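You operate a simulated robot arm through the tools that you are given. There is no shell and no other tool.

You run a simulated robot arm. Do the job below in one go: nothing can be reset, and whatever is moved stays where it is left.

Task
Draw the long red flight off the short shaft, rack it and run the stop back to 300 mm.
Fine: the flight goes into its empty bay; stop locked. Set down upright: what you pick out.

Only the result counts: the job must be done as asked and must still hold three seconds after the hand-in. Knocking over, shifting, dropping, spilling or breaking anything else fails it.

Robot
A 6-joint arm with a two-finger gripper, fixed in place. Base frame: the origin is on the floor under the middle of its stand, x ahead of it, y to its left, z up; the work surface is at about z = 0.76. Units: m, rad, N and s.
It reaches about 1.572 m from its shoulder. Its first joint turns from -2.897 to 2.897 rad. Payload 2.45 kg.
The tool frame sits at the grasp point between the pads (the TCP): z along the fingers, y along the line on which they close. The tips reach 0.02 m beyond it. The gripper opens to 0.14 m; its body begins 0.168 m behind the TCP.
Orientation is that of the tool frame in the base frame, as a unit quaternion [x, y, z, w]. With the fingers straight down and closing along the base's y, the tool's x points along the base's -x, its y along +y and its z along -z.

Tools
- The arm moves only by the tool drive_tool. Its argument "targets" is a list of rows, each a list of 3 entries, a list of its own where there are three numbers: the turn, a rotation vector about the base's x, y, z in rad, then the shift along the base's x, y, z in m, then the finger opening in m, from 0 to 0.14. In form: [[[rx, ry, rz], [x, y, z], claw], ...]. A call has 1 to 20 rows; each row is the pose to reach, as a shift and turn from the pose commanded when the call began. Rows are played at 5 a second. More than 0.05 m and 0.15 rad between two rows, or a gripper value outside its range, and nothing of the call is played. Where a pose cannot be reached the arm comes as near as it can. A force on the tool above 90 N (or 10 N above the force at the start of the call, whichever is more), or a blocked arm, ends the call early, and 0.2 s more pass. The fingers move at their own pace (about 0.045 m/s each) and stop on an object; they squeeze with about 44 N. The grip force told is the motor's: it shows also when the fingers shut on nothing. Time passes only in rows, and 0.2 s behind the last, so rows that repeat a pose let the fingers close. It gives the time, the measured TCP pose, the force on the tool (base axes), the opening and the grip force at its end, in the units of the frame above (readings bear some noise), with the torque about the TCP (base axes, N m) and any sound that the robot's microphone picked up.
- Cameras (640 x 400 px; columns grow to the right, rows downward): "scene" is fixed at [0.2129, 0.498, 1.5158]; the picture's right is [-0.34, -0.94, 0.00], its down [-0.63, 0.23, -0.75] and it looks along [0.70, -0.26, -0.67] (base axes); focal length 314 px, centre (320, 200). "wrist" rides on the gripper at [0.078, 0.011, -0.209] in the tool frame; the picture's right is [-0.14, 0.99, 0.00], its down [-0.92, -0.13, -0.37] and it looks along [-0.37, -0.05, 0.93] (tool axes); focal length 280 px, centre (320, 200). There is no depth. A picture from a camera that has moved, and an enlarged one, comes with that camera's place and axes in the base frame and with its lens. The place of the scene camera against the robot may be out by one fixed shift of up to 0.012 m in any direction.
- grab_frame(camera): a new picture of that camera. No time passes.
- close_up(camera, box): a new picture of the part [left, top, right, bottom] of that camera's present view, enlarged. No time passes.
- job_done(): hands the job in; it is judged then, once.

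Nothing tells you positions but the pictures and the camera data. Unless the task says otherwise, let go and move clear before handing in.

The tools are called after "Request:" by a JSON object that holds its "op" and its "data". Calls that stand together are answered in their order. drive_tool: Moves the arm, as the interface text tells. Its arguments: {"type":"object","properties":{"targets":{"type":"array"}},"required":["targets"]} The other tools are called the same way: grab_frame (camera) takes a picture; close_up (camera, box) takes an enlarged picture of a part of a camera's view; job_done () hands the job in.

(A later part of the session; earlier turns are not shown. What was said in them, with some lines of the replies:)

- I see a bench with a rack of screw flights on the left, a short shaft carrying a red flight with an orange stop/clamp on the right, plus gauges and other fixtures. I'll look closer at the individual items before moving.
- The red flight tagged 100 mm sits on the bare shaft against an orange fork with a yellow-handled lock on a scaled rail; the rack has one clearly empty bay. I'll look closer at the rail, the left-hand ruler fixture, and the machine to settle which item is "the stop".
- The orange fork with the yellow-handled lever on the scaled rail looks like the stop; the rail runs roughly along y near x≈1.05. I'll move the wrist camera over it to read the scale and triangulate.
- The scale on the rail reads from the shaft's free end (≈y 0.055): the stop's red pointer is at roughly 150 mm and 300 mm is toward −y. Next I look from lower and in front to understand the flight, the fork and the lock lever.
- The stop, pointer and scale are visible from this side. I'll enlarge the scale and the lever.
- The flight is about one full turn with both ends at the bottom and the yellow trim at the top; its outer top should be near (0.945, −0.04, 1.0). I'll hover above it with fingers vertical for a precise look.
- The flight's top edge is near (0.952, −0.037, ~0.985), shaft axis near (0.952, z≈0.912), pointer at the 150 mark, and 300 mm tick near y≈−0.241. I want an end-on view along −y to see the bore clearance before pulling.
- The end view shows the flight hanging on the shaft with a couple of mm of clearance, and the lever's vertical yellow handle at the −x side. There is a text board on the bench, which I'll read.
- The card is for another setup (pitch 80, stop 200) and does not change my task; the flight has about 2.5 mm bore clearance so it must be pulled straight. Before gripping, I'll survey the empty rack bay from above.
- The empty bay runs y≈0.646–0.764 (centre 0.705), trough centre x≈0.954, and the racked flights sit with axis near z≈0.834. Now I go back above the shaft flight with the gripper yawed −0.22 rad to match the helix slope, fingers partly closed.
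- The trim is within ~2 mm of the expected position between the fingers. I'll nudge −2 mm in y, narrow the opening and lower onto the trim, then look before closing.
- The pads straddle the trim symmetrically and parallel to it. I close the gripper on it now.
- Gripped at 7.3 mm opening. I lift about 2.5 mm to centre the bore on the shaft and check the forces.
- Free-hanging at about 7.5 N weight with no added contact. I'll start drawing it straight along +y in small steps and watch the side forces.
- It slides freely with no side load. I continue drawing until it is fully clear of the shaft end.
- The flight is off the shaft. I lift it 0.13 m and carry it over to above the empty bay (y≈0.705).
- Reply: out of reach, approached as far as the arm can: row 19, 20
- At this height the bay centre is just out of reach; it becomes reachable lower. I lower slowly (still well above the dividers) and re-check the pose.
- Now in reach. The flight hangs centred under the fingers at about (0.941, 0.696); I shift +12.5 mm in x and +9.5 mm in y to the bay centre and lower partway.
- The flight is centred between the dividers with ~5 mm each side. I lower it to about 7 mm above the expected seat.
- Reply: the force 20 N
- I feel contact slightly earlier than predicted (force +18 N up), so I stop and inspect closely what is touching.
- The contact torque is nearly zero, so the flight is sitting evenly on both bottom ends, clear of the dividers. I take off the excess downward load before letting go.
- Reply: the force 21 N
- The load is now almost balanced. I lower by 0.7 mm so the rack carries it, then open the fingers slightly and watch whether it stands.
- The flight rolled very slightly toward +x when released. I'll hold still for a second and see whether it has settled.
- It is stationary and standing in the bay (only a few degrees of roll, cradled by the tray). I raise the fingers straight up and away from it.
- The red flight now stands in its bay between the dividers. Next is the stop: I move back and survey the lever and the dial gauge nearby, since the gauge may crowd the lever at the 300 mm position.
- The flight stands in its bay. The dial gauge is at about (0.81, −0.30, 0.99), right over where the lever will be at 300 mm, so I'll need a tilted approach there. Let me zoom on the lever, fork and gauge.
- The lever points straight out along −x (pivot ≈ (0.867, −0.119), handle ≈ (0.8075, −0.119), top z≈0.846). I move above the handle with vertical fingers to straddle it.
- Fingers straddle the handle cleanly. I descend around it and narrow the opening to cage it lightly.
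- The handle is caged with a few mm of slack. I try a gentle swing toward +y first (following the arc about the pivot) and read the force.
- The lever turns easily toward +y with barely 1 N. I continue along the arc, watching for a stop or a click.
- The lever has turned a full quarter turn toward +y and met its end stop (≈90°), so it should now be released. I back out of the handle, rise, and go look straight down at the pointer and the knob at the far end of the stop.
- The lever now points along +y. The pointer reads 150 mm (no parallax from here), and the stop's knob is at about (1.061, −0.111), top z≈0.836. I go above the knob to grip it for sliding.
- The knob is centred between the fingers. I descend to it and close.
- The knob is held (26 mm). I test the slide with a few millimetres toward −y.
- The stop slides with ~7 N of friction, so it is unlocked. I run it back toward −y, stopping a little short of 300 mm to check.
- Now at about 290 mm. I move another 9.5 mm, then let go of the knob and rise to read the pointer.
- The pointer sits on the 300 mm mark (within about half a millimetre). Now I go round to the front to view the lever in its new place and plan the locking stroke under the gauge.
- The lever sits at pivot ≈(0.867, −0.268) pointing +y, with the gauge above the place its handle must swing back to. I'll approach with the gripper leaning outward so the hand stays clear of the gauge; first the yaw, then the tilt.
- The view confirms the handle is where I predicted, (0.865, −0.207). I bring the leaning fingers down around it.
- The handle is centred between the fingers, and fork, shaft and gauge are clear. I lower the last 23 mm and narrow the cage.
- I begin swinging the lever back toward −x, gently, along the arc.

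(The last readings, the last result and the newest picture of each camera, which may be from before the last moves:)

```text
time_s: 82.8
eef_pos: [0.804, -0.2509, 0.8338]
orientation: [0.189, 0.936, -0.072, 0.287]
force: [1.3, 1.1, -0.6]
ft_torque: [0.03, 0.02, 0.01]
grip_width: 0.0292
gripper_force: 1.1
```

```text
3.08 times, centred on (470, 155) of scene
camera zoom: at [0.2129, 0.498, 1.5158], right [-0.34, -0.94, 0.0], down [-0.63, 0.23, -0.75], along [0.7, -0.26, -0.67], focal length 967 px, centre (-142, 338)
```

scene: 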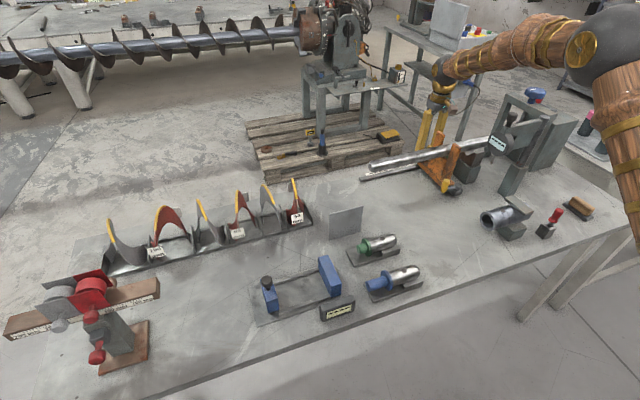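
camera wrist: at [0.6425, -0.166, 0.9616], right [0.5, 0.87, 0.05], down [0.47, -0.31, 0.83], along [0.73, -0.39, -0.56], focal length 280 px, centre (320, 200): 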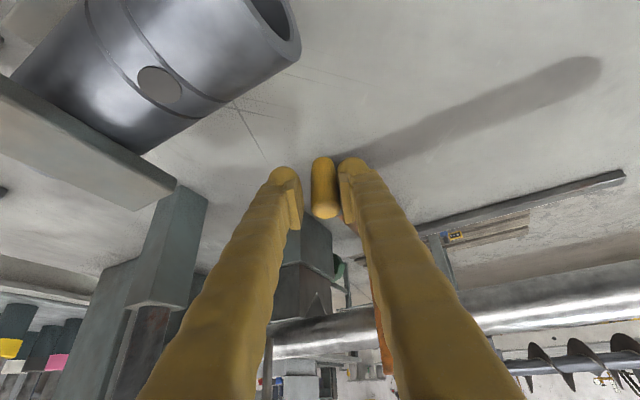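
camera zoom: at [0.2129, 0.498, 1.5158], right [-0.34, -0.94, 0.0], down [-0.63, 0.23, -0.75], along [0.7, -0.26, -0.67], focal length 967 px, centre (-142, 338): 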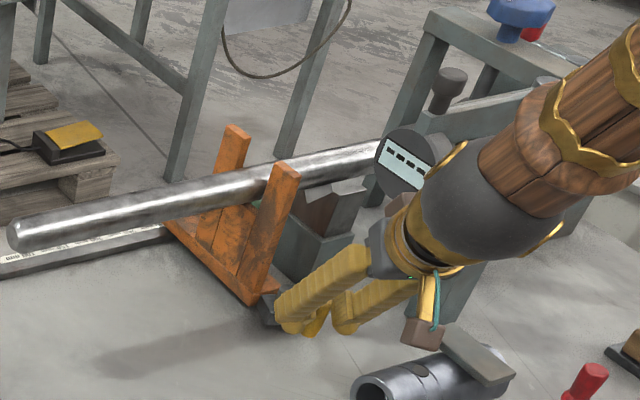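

The lever is nearly back; clearances to the gauge look fine. I continue the last part in small steps, watching for the end stop.

Request:
{"op": "drive_tool", "data": {"targets": [[[0, 0, 0], [-0.0005, -0.0019, 0], 0.028], [[0, 0, 0], [-0.0009, -0.0038, 0], 0.028], [[0, 0, 0], [-0.0012, -0.0057, 0], 0.028], [[0, 0, 0], [-0.0015, -0.0076, 0], 0.028], [[0, 0, 0], [-0.0018, -0.0095, 0], 0.028], [[0, 0, 0], [-0.002, -0.0114, 0], 0.028]]}}

Request:
{"op": "close_up", "data": {"camera": "wrist", "box": [220, 80, 420, 280]}}

```text
time_s: 84.2
eef_pos: [0.8021, -0.2626, 0.8335]
orientation: [0.189, 0.937, -0.071, 0.286]
force: [0.5, 1.8, -0.5]
ft_torque: [0.01, -0.02, 0.01]
grip_width: 0.0292
gripper_force: 1.0
```

```text
2.00 times, centred on (320, 180) of wrist
camera zoom: at [0.6405, -0.1774, 0.961], right [0.5, 0.87, 0.05], down [0.47, -0.32, 0.83], along [0.73, -0.39, -0.56], focal length 561 px, centre (320, 240)
```

zoom: 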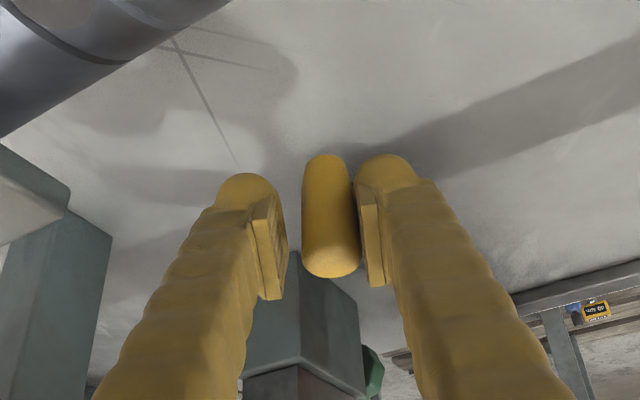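

Request:
{"op": "drive_tool", "data": {"targets": [[[0, 0, 0], [0, -0.0015, 0], 0.028], [[0, 0, 0], [0, -0.003, 0], 0.028], [[0, 0, 0], [0, -0.0045, 0], 0.028], [[0, 0, 0], [0, -0.006, 0], 0.028]]}}

Request:
{"op": "close_up", "data": {"camera": "scene", "box": [400, 110, 500, 210]}}

```text
time_s: 85.2
eef_pos: [0.8036, -0.2691, 0.834]
orientation: [0.189, 0.937, -0.072, 0.286]
force: [0.6, 1.5, -0.4]
ft_torque: [-0.01, -0.01, 0.03]
grip_width: 0.0292
gripper_force: 1.5
```

```text
4.00 times, centred on (450, 160) of scene
camera zoom: at [0.2129, 0.498, 1.5158], right [-0.34, -0.94, 0.0], down [-0.63, 0.23, -0.75], along [0.7, -0.26, -0.67], focal length 1258 px, centre (-200, 360)
```

zoom: 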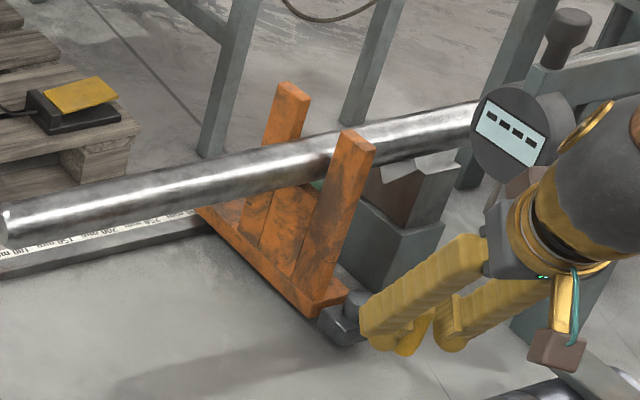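

Request:
{"op": "drive_tool", "data": {"targets": [[[0, 0, 0], [0, -0.001, 0], 0.028], [[0, 0, 0], [0, -0.002, 0], 0.028], [[0, 0, 0], [0, -0.003, 0], 0.028]]}}

```text
time_s: 86.0
eef_pos: [0.802, -0.2719, 0.8336]
orientation: [0.189, 0.937, -0.072, 0.286]
force: [0.5, 5.2, -0.2]
ft_torque: [0.11, -0.01, -0.01]
grip_width: 0.0311
gripper_force: 2.2
```

The force rose at the lever's end stop, with the handle back in line (pointing −x). One more half-millimetre to be sure, then I check that the fork hasn't moved.

Request:
{"op": "drive_tool", "data": {"targets": [[[0, 0, 0], [0, -0.0006, 0], 0.028], [[0, 0, 0], [0, -0.0012, 0], 0.028], [[0, 0, 0], [0, -0.0012, 0], 0.028]]}}

Request:
{"op": "close_up", "data": {"camera": "scene", "box": [400, 110, 500, 210]}}

Request:
{"op": "close_up", "data": {"camera": "wrist", "box": [220, 80, 420, 280]}}

```text
time_s: 86.8
eef_pos: [0.8018, -0.273, 0.8331]
orientation: [0.189, 0.937, -0.073, 0.286]
force: [2.3, 4.3, 0.1]
ft_torque: [0.09, 0.02, 0.02]
grip_width: 0.0318
gripper_force: 3.4
```

```text
4.00 times, centred on (450, 160) of scene
camera zoom: at [0.2129, 0.498, 1.5158], right [-0.34, -0.94, 0.0], down [-0.63, 0.23, -0.75], along [0.7, -0.26, -0.67], focal length 1258 px, centre (-200, 360)
```

zoom: 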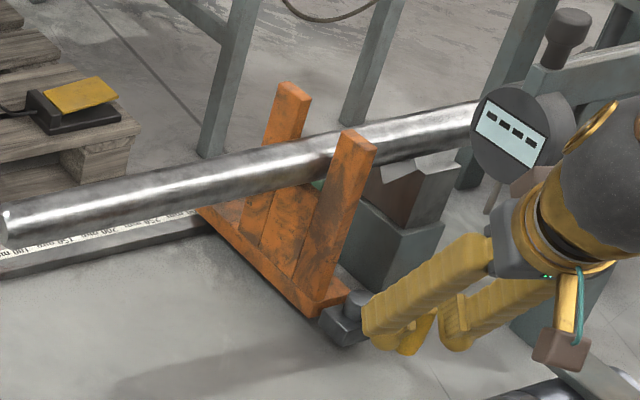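

```text
2.00 times, centred on (320, 180) of wrist
camera zoom: at [0.6405, -0.1875, 0.9612], right [0.5, 0.87, 0.05], down [0.47, -0.31, 0.83], along [0.73, -0.39, -0.56], focal length 561 px, centre (320, 240)
```

zoom: 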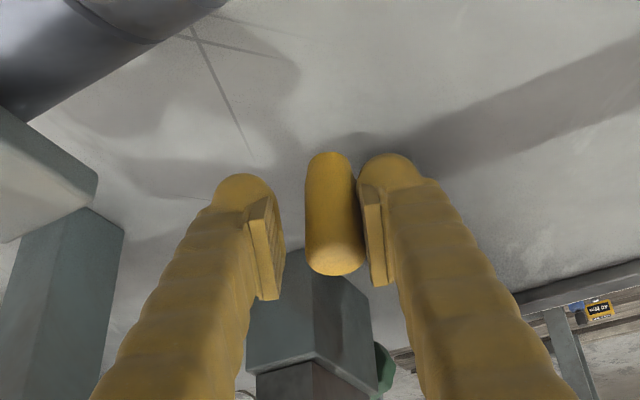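

The handle is hard on its end stop at the locked position and the fork hasn't moved. I open the fingers and back straight out along the tool axis.

Request:
{"op": "drive_tool", "data": {"targets": [[[0, 0, 0], [0, 0.001, 0], 0.036], [[0, 0, 0], [0, 0.001, 0], 0.044], [[0, 0, 0], [0, 0.001, 0], 0.046], [[0, 0, 0], [-0.01, 0.005, 0.016], 0.046], [[0, 0, 0], [-0.022, 0.01, 0.035], 0.046], [[0, 0, 0], [-0.035, 0.016, 0.056], 0.046], [[0, 0, 0], [-0.05, 0.022, 0.08], 0.046], [[0, 0, 0], [-0.066, 0.03, 0.105], 0.046], [[0, 0, 0], [-0.08, 0.045, 0.14], 0.046]]}}

Request:
{"op": "grab_frame", "data": {"camera": "wrist"}}

Request:
{"op": "close_up", "data": {"camera": "wrist", "box": [220, 100, 420, 260]}}

Request:
{"op": "close_up", "data": {"camera": "scene", "box": [400, 90, 540, 220]}}

```text
time_s: 88.8
eef_pos: [0.7228, -0.2273, 0.9734]
orientation: [0.188, 0.937, -0.072, 0.287]
force: [0.5, -0.4, 0.5]
ft_torque: [-0.02, 0.0, 0.02]
grip_width: 0.0459
gripper_force: 0.0
```

```text
taken
camera wrist: at [0.5608, -0.1424, 1.1009], right [0.5, 0.87, 0.05], down [0.47, -0.31, 0.83], along [0.73, -0.39, -0.56], focal length 280 px, centre (320, 200)
```

wrist: 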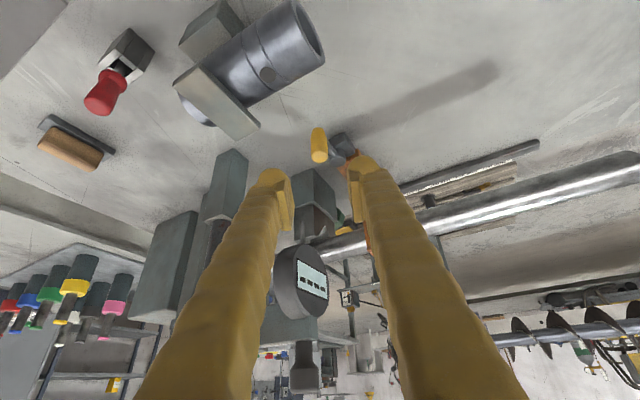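

```text
2.50 times, centred on (320, 180) of wrist
camera zoom: at [0.5608, -0.1424, 1.1009], right [0.5, 0.87, 0.05], down [0.47, -0.31, 0.83], along [0.73, -0.39, -0.56], focal length 701 px, centre (320, 250)
```

zoom: 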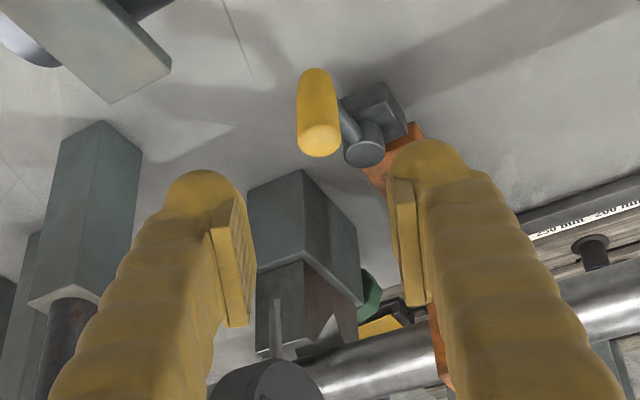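

```text
3.08 times, centred on (470, 155) of scene
camera zoom: at [0.2129, 0.498, 1.5158], right [-0.34, -0.94, 0.0], down [-0.63, 0.23, -0.75], along [0.7, -0.26, -0.67], focal length 967 px, centre (-142, 338)
```

zoom: 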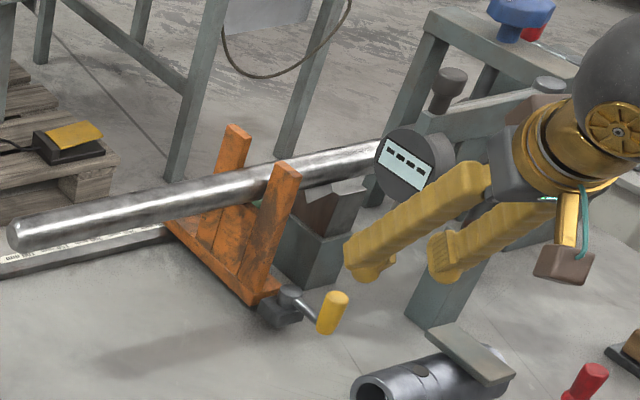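

The lever is back pointing toward −x and the hand is clear. I return to vertical and look from above to verify lever angle and pointer.

Request:
{"op": "drive_tool", "data": {"targets": [[[0.048, 0.11, 0], [-0.005, 0.02, 0.03], 0.046], [[0.096, 0.22, 0], [-0.005, 0.04, 0.06], 0.046], [[0.143, 0.33, 0], [0, 0.06, 0.09], 0.046], [[0.191, 0.44, 0], [0.01, 0.08, 0.12], 0.046], [[0.239, 0.55, 0], [0.02, 0.1, 0.14], 0.046]]}}

Request:
{"op": "drive_tool", "data": {"targets": [[[0, 0, 0.1], [0.005, 0.007, 0.005], 0.046], [[0, 0, 0.2], [0.01, 0.014, 0.01], 0.046], [[0, 0, 0.3], [0.015, 0.021, 0.015], 0.046], [[0, 0, 0.4], [0.018, 0.027, 0.02], 0.046], [[0, 0, 0.4], [0.018, 0.027, 0.02], 0.046]]}}

Request:
{"op": "grab_frame", "data": {"camera": "wrist"}}

Request:
{"op": "close_up", "data": {"camera": "wrist", "box": [190, 130, 290, 210]}}

Request:
{"op": "close_up", "data": {"camera": "scene", "box": [400, 110, 500, 210]}}

```text
time_s: 90.0
eef_pos: [0.7432, -0.1269, 1.1148]
orientation: [0.194, 0.981, -0.01, -0.004]
force: [0.1, -0.3, 0.4]
ft_torque: [-0.03, -0.01, 0.0]
grip_width: 0.0461
gripper_force: 0.1
```

```text
time_s: 91.2
eef_pos: [0.7612, -0.1007, 1.1331]
orientation: [-0.004, 1.0, -0.01, -0.001]
force: [0.1, 0.8, -0.3]
ft_torque: [-0.01, 0.0, -0.01]
grip_width: 0.0459
gripper_force: 0.1
```

```text
taken
camera wrist: at [0.6823, -0.0867, 1.3419], right [0.13, 0.99, -0.02], down [0.92, -0.11, 0.37], along [0.37, -0.07, -0.93], focal length 280 px, centre (320, 200)
```

wrist: 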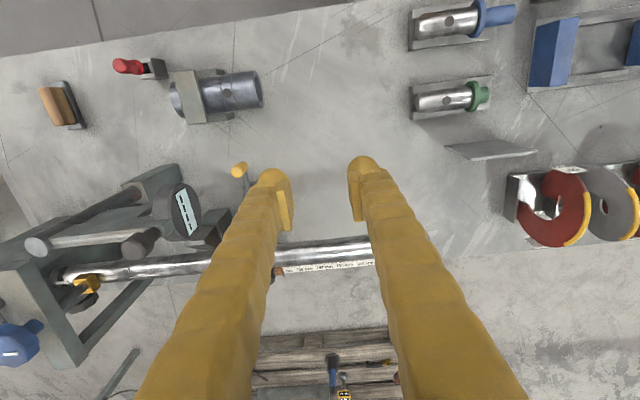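

```text
5.00 times, centred on (240, 170) of wrist
camera zoom: at [0.6823, -0.0867, 1.3419], right [0.13, 0.99, -0.02], down [0.92, -0.11, 0.37], along [0.37, -0.07, -0.93], focal length 1402 px, centre (720, 350)
```

zoom: 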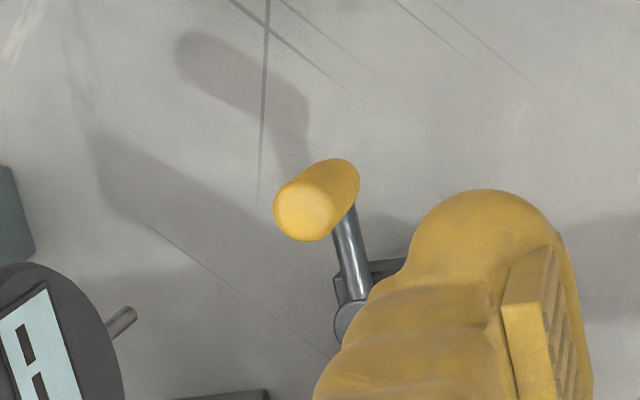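

```text
4.00 times, centred on (450, 160) of scene
camera zoom: at [0.2129, 0.498, 1.5158], right [-0.34, -0.94, 0.0], down [-0.63, 0.23, -0.75], along [0.7, -0.26, -0.67], focal length 1258 px, centre (-200, 360)
```

zoom: 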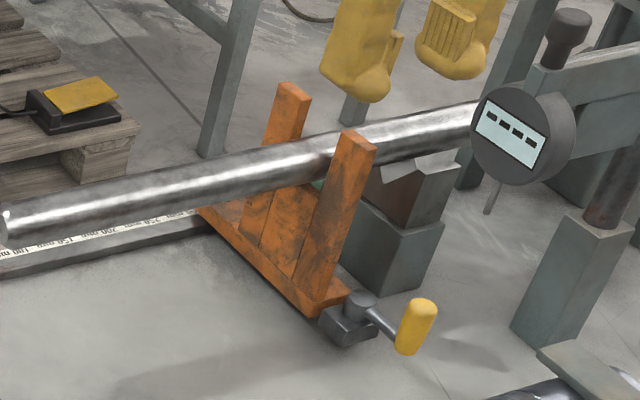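

Lever handle is at (0.808, −0.27), i.e. pointing −x exactly as it was when locked at the start. I go back over the scale to read the pointer again.

Request:
{"op": "drive_tool", "data": {"targets": [[[0, 0, 0], [0.04, 0, 0.0], 0.05], [[0, 0, 0], [0.085, 0, 0.0], 0.05], [[0, 0, 0], [0.13, 0, 0.0], 0.05], [[0, 0, 0], [0.175, -0.01, 0.0], 0.05], [[0, 0, 0], [0.22, -0.03, 0.0], 0.055], [[0, 0, 0], [0.26, -0.055, 0.0], 0.06], [[0, 0, 0], [0.285, -0.09, -0.02], 0.06], [[0, 0, 0], [0.3, -0.125, -0.05], 0.06], [[0, 0, 0], [0.3, -0.1505, -0.09], 0.06], [[0, 0, 0], [0.3, -0.1505, -0.114], 0.06], [[0, 0, 0], [0.3, -0.1505, -0.114], 0.06]]}}

Request:
{"op": "close_up", "data": {"camera": "wrist", "box": [280, 140, 360, 210]}}

Request:
{"op": "grab_frame", "data": {"camera": "wrist"}}

```text
time_s: 93.6
eef_pos: [1.0596, -0.2522, 1.0185]
orientation: [-0.004, 1.0, -0.011, 0.001]
force: [-0.8, 0.2, -0.4]
ft_torque: [0.01, 0.03, 0.02]
grip_width: 0.0601
gripper_force: 0.0
```

```text
5.71 times, centred on (320, 175) of wrist
camera zoom: at [0.982, -0.2376, 1.2274], right [0.13, 0.99, -0.02], down [0.92, -0.11, 0.37], along [0.37, -0.07, -0.93], focal length 1602 px, centre (320, 343)
```

zoom: 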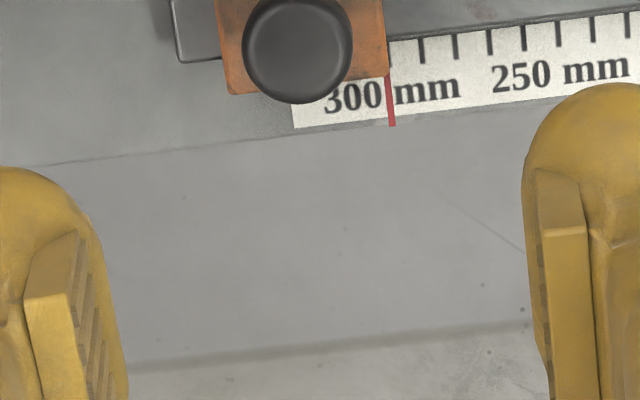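

```text
taken
camera wrist: at [0.982, -0.2376, 1.2274], right [0.13, 0.99, -0.02], down [0.92, -0.11, 0.37], along [0.37, -0.07, -0.93], focal length 280 px, centre (320, 200)
```

wrist: 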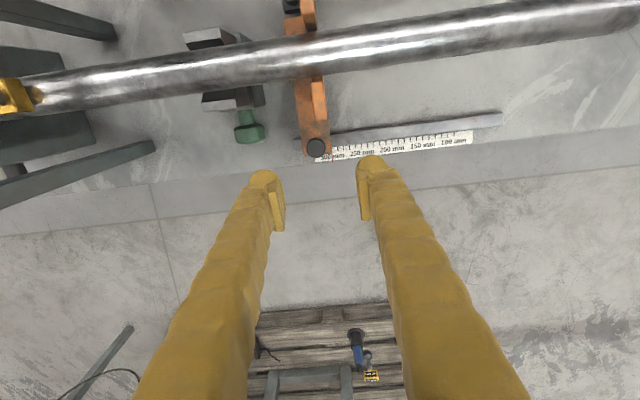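

The pointer is on 300 mm. To be certain the lock holds, I'll take hold of the knob once more and try a tiny 1.5 mm nudge, which should be resisted.

Request:
{"op": "drive_tool", "data": {"targets": [[[0, 0, 0], [0.0, -0.0095, -0.03], 0.06], [[0, 0, 0], [0.0, -0.0095, -0.07], 0.06], [[0, 0, 0], [0.0, -0.0095, -0.11], 0.06], [[0, 0, 0], [0.0, -0.0095, -0.15], 0.06], [[0, 0, 0], [0.0, -0.0095, -0.18], 0.06], [[0, 0, 0], [0.0, -0.0095, -0.19], 0.06], [[0, 0, 0], [0.0, -0.0095, -0.19], 0.045], [[0, 0, 0], [0.0, -0.0095, -0.19], 0.035], [[0, 0, 0], [0.0, -0.0095, -0.19], 0.03]]}}

Request:
{"op": "close_up", "data": {"camera": "wrist", "box": [220, 100, 420, 280]}}

```text
time_s: 95.6
eef_pos: [1.0617, -0.2602, 0.8289]
orientation: [-0.005, 1.0, -0.011, 0.0]
force: [-0.1, 0.9, 1.2]
ft_torque: [-0.03, -0.01, 0.0]
grip_width: 0.0301
gripper_force: 0.1
```

```text
2.22 times, centred on (320, 190) of wrist
camera zoom: at [0.9826, -0.2464, 1.0374], right [0.13, 0.99, -0.02], down [0.92, -0.11, 0.37], along [0.37, -0.07, -0.93], focal length 623 px, centre (320, 222)
```

zoom: 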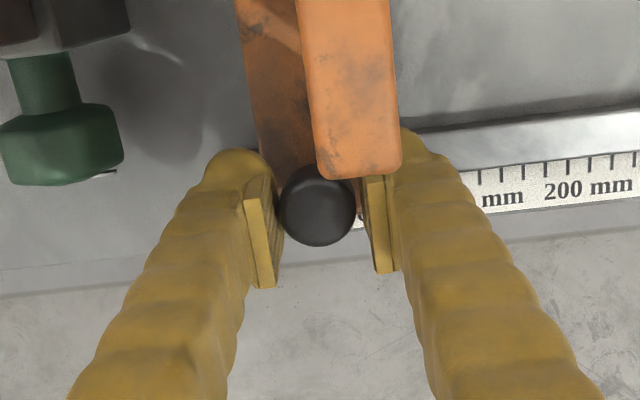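

Request:
{"op": "drive_tool", "data": {"targets": [[[0, 0, 0], [0, -0.0005, 0], 0.02], [[0, 0, 0], [0, -0.0005, 0], 0.0], [[0, 0, 0], [0, -0.0005, 0], 0.0], [[0, 0, 0], [0, -0.0005, 0], 0.0]]}}

Request:
{"op": "drive_tool", "data": {"targets": [[[0, 0, 0], [0, -0.0007, 0], 0.0], [[0, 0, 0], [0, -0.0015, 0], 0.0], [[0, 0, 0], [0, -0.0015, 0], 0.0]]}}

```text
time_s: 96.6
eef_pos: [1.0617, -0.2614, 0.8294]
orientation: [-0.004, 1.0, -0.01, 0.0]
force: [1.0, 1.0, -3.9]
ft_torque: [-0.07, -0.06, 0.01]
grip_width: 0.0266
gripper_force: 44.6
```

```text
time_s: 97.4
eef_pos: [1.0613, -0.2622, 0.829]
orientation: [-0.004, 1.0, -0.01, 0.0]
force: [5.2, 18.6, -6.1]
ft_torque: [0.11, -0.08, -0.02]
grip_width: 0.0267
gripper_force: 44.6
```

The nudge met 18.6 N with no slide (it slid at ~7 N before), so the stop is locked. I relax, let go and move clear.

Request:
{"op": "drive_tool", "data": {"targets": [[[0, 0, 0], [0, 0.0008, 0], 0.0], [[0, 0, 0], [0, 0.0015, 0], 0.0], [[0, 0, 0], [0, 0.0015, 0], 0.028], [[0, 0, 0], [0, 0.0015, 0], 0.034], [[0, 0, 0], [0, 0.0015, 0], 0.04], [[0, 0, 0], [0, 0.0015, 0.03], 0.04], [[0, 0, 0], [0, 0.0015, 0.07], 0.04], [[0, 0, 0], [0, 0.0015, 0.11], 0.04], [[0, 0, 0], [0, 0.0015, 0.15], 0.04], [[0, 0, 0], [0, 0.0095, 0.19], 0.05], [[0, 0, 0], [0, 0.0095, 0.19], 0.06]]}}

Request:
{"op": "close_up", "data": {"camera": "wrist", "box": [280, 140, 360, 210]}}

Request:
{"op": "close_up", "data": {"camera": "scene", "box": [400, 110, 500, 210]}}

Request:
{"op": "close_up", "data": {"camera": "scene", "box": [90, 160, 330, 310]}}

```text
time_s: 99.8
eef_pos: [1.0614, -0.2548, 1.0205]
orientation: [-0.004, 1.0, -0.011, 0.0]
force: [0.5, 0.2, -0.5]
ft_torque: [0.01, -0.01, -0.01]
grip_width: 0.06
gripper_force: 0.1
```

```text
5.71 times, centred on (320, 175) of wrist
camera zoom: at [0.982, -0.2394, 1.2285], right [0.13, 0.99, -0.02], down [0.92, -0.11, 0.37], along [0.37, -0.07, -0.93], focal length 1602 px, centre (320, 343)
```

zoom: 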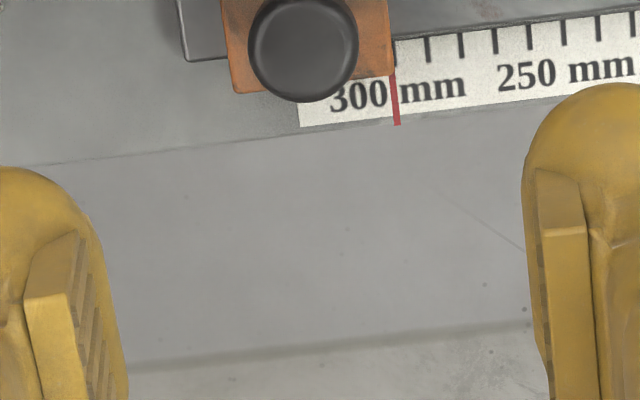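

```text
4.00 times, centred on (450, 160) of scene
camera zoom: at [0.2129, 0.498, 1.5158], right [-0.34, -0.94, 0.0], down [-0.63, 0.23, -0.75], along [0.7, -0.26, -0.67], focal length 1258 px, centre (-200, 360)
```

zoom: 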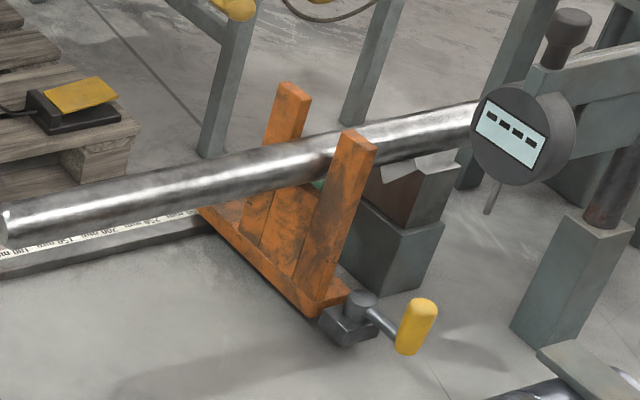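

```text
2.67 times, centred on (210, 235) of scene
camera zoom: at [0.2129, 0.498, 1.5158], right [-0.34, -0.94, 0.0], down [-0.63, 0.23, -0.75], along [0.7, -0.26, -0.67], focal length 838 px, centre (613, 107)
```

zoom: 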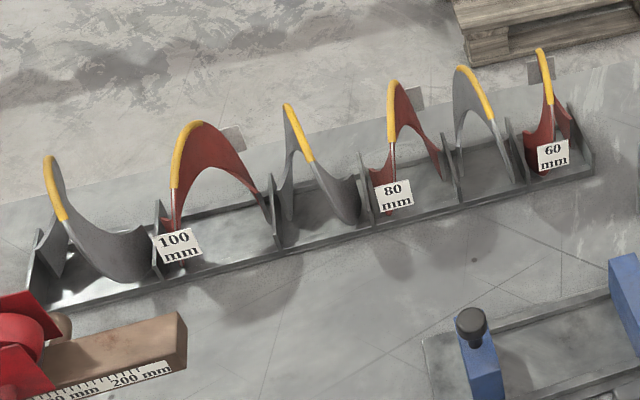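

Everything reads as wanted: pointer on 300 mm, lever locked, flight standing in its bay. I retreat to a clear position above the bench and take a last look.

Request:
{"op": "drive_tool", "data": {"targets": [[[0, 0, 0], [0, 0.02, 0.04], 0.06], [[0, 0, 0], [-0.01, 0.05, 0.075], 0.06], [[0, 0, 0], [-0.04, 0.085, 0.09], 0.06], [[0, 0, 0], [-0.08, 0.115, 0.09], 0.06], [[0, 0, 0], [-0.12, 0.145, 0.09], 0.06], [[0, 0, 0], [-0.16, 0.175, 0.09], 0.06], [[0, 0, 0], [-0.2, 0.205, 0.09], 0.06], [[0, 0, 0], [-0.24, 0.235, 0.09], 0.06], [[0, 0, 0], [-0.28, 0.265, 0.1], 0.06], [[0, 0, 0], [-0.32, 0.29, 0.11], 0.06], [[0, 0, 0], [-0.35, 0.3, 0.12], 0.06]]}}

Request:
{"op": "grab_frame", "data": {"camera": "scene"}}

Request:
{"op": "close_up", "data": {"camera": "scene", "box": [130, 190, 220, 270]}}

Request:
{"op": "grab_frame", "data": {"camera": "wrist"}}

```text
refused: row 9 steps farther than a row can; nothing moved
```

```text
taken
```

scene: 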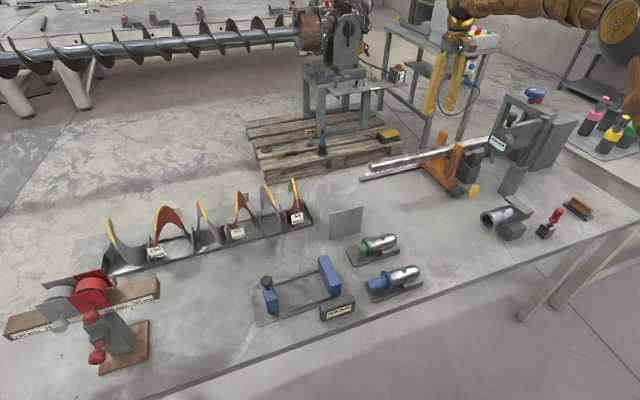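

```text
5.00 times, centred on (175, 230) of scene
camera zoom: at [0.2129, 0.498, 1.5158], right [-0.34, -0.94, 0.0], down [-0.63, 0.23, -0.75], along [0.7, -0.26, -0.67], focal length 1572 px, centre (1045, 50)
```

zoom: 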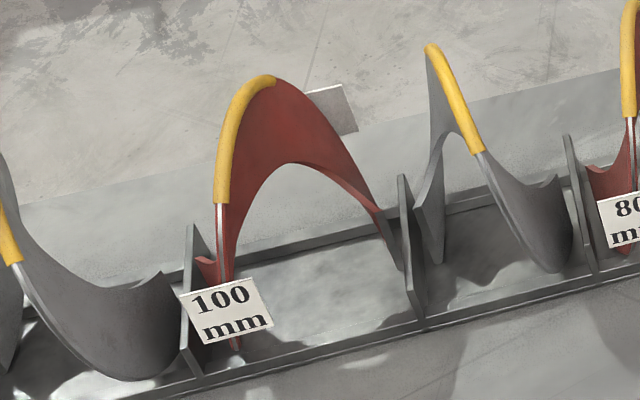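

```text
taken
camera wrist: at [0.982, -0.2394, 1.2285], right [0.13, 0.99, -0.02], down [0.92, -0.11, 0.37], along [0.37, -0.07, -0.93], focal length 280 px, centre (320, 200)
```

wrist: 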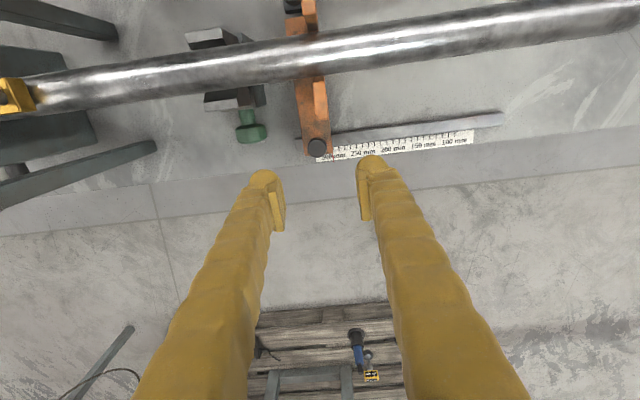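

The flight is unchanged since release and still standing in its bay; the retreat was refused only because one row was too long. I repeat it with shorter steps.

Request:
{"op": "drive_tool", "data": {"targets": [[[0, 0, 0], [0, 0.018, 0.035], 0.06], [[0, 0, 0], [-0.01, 0.045, 0.065], 0.06], [[0, 0, 0], [-0.035, 0.075, 0.08], 0.06], [[0, 0, 0], [-0.07, 0.1, 0.085], 0.06], [[0, 0, 0], [-0.105, 0.125, 0.09], 0.06], [[0, 0, 0], [-0.14, 0.15, 0.09], 0.06], [[0, 0, 0], [-0.175, 0.175, 0.09], 0.06], [[0, 0, 0], [-0.21, 0.2, 0.09], 0.06], [[0, 0, 0], [-0.245, 0.225, 0.09], 0.06], [[0, 0, 0], [-0.28, 0.25, 0.09], 0.06], [[0, 0, 0], [-0.31, 0.275, 0.09], 0.06], [[0, 0, 0], [-0.31, 0.275, 0.09], 0.06]]}}

Request:
{"op": "grab_frame", "data": {"camera": "scene"}}

Request:
{"op": "grab_frame", "data": {"camera": "wrist"}}

```text
time_s: 102.4
eef_pos: [0.7516, 0.0217, 1.1109]
orientation: [-0.005, 1.0, -0.01, 0.0]
force: [-0.3, 0.5, -0.7]
ft_torque: [-0.01, 0.04, -0.01]
grip_width: 0.0601
gripper_force: 0.1
```

```text
taken
```

scene: 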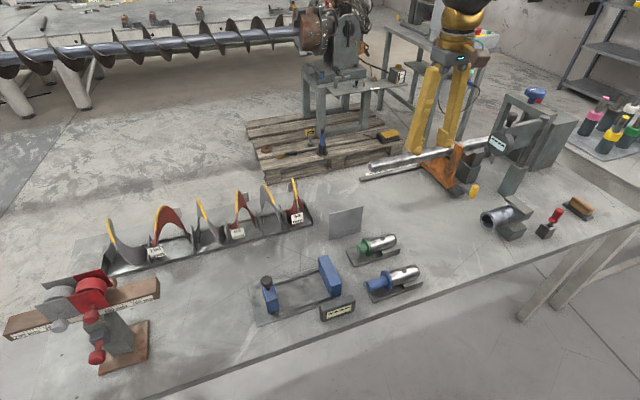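

```text
taken
camera wrist: at [0.6723, 0.036, 1.3189], right [0.13, 0.99, -0.02], down [0.92, -0.11, 0.37], along [0.37, -0.07, -0.93], focal length 280 px, centre (320, 200)
```

wrist: 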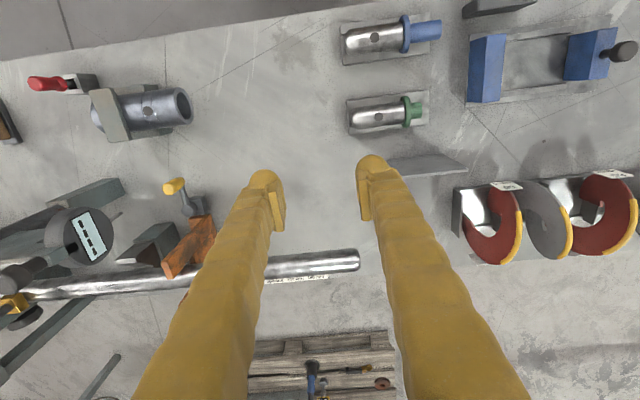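

The red 100 mm flight stands in its bay, the stop is at 300 mm with its lever locked, nothing else has moved, and the arm is clear with the gripper empty. I hand the job in.

Request:
{"op": "job_done", "data": {}}

```text
The job is handed in.
```

The long red flight (tagged 100 mm) is off the short shaft and standing upright in its empty rack bay. The stop is run back to 300 mm and locked. I have handed the job in.

- **Flight:** it sits between the bay dividers. It rolled a few degrees as I let go, then settled and has not moved since.
- **Stop:** the pointer reads 300 mm to within about 1 mm, checked again after locking.
- **Lock:** the lever is back where it started. A small nudge on the stop met about 18.6 N without moving it, where it had slid at about 7 N unlocked.
- **Everything else:** nothing else looks moved in the last pictures, and the arm is clear with the gripper empty.

The flight card on the bench calls for pitch 80 mm and stop 200 mm. I took that as a different setup and followed your 300 mm instruction.
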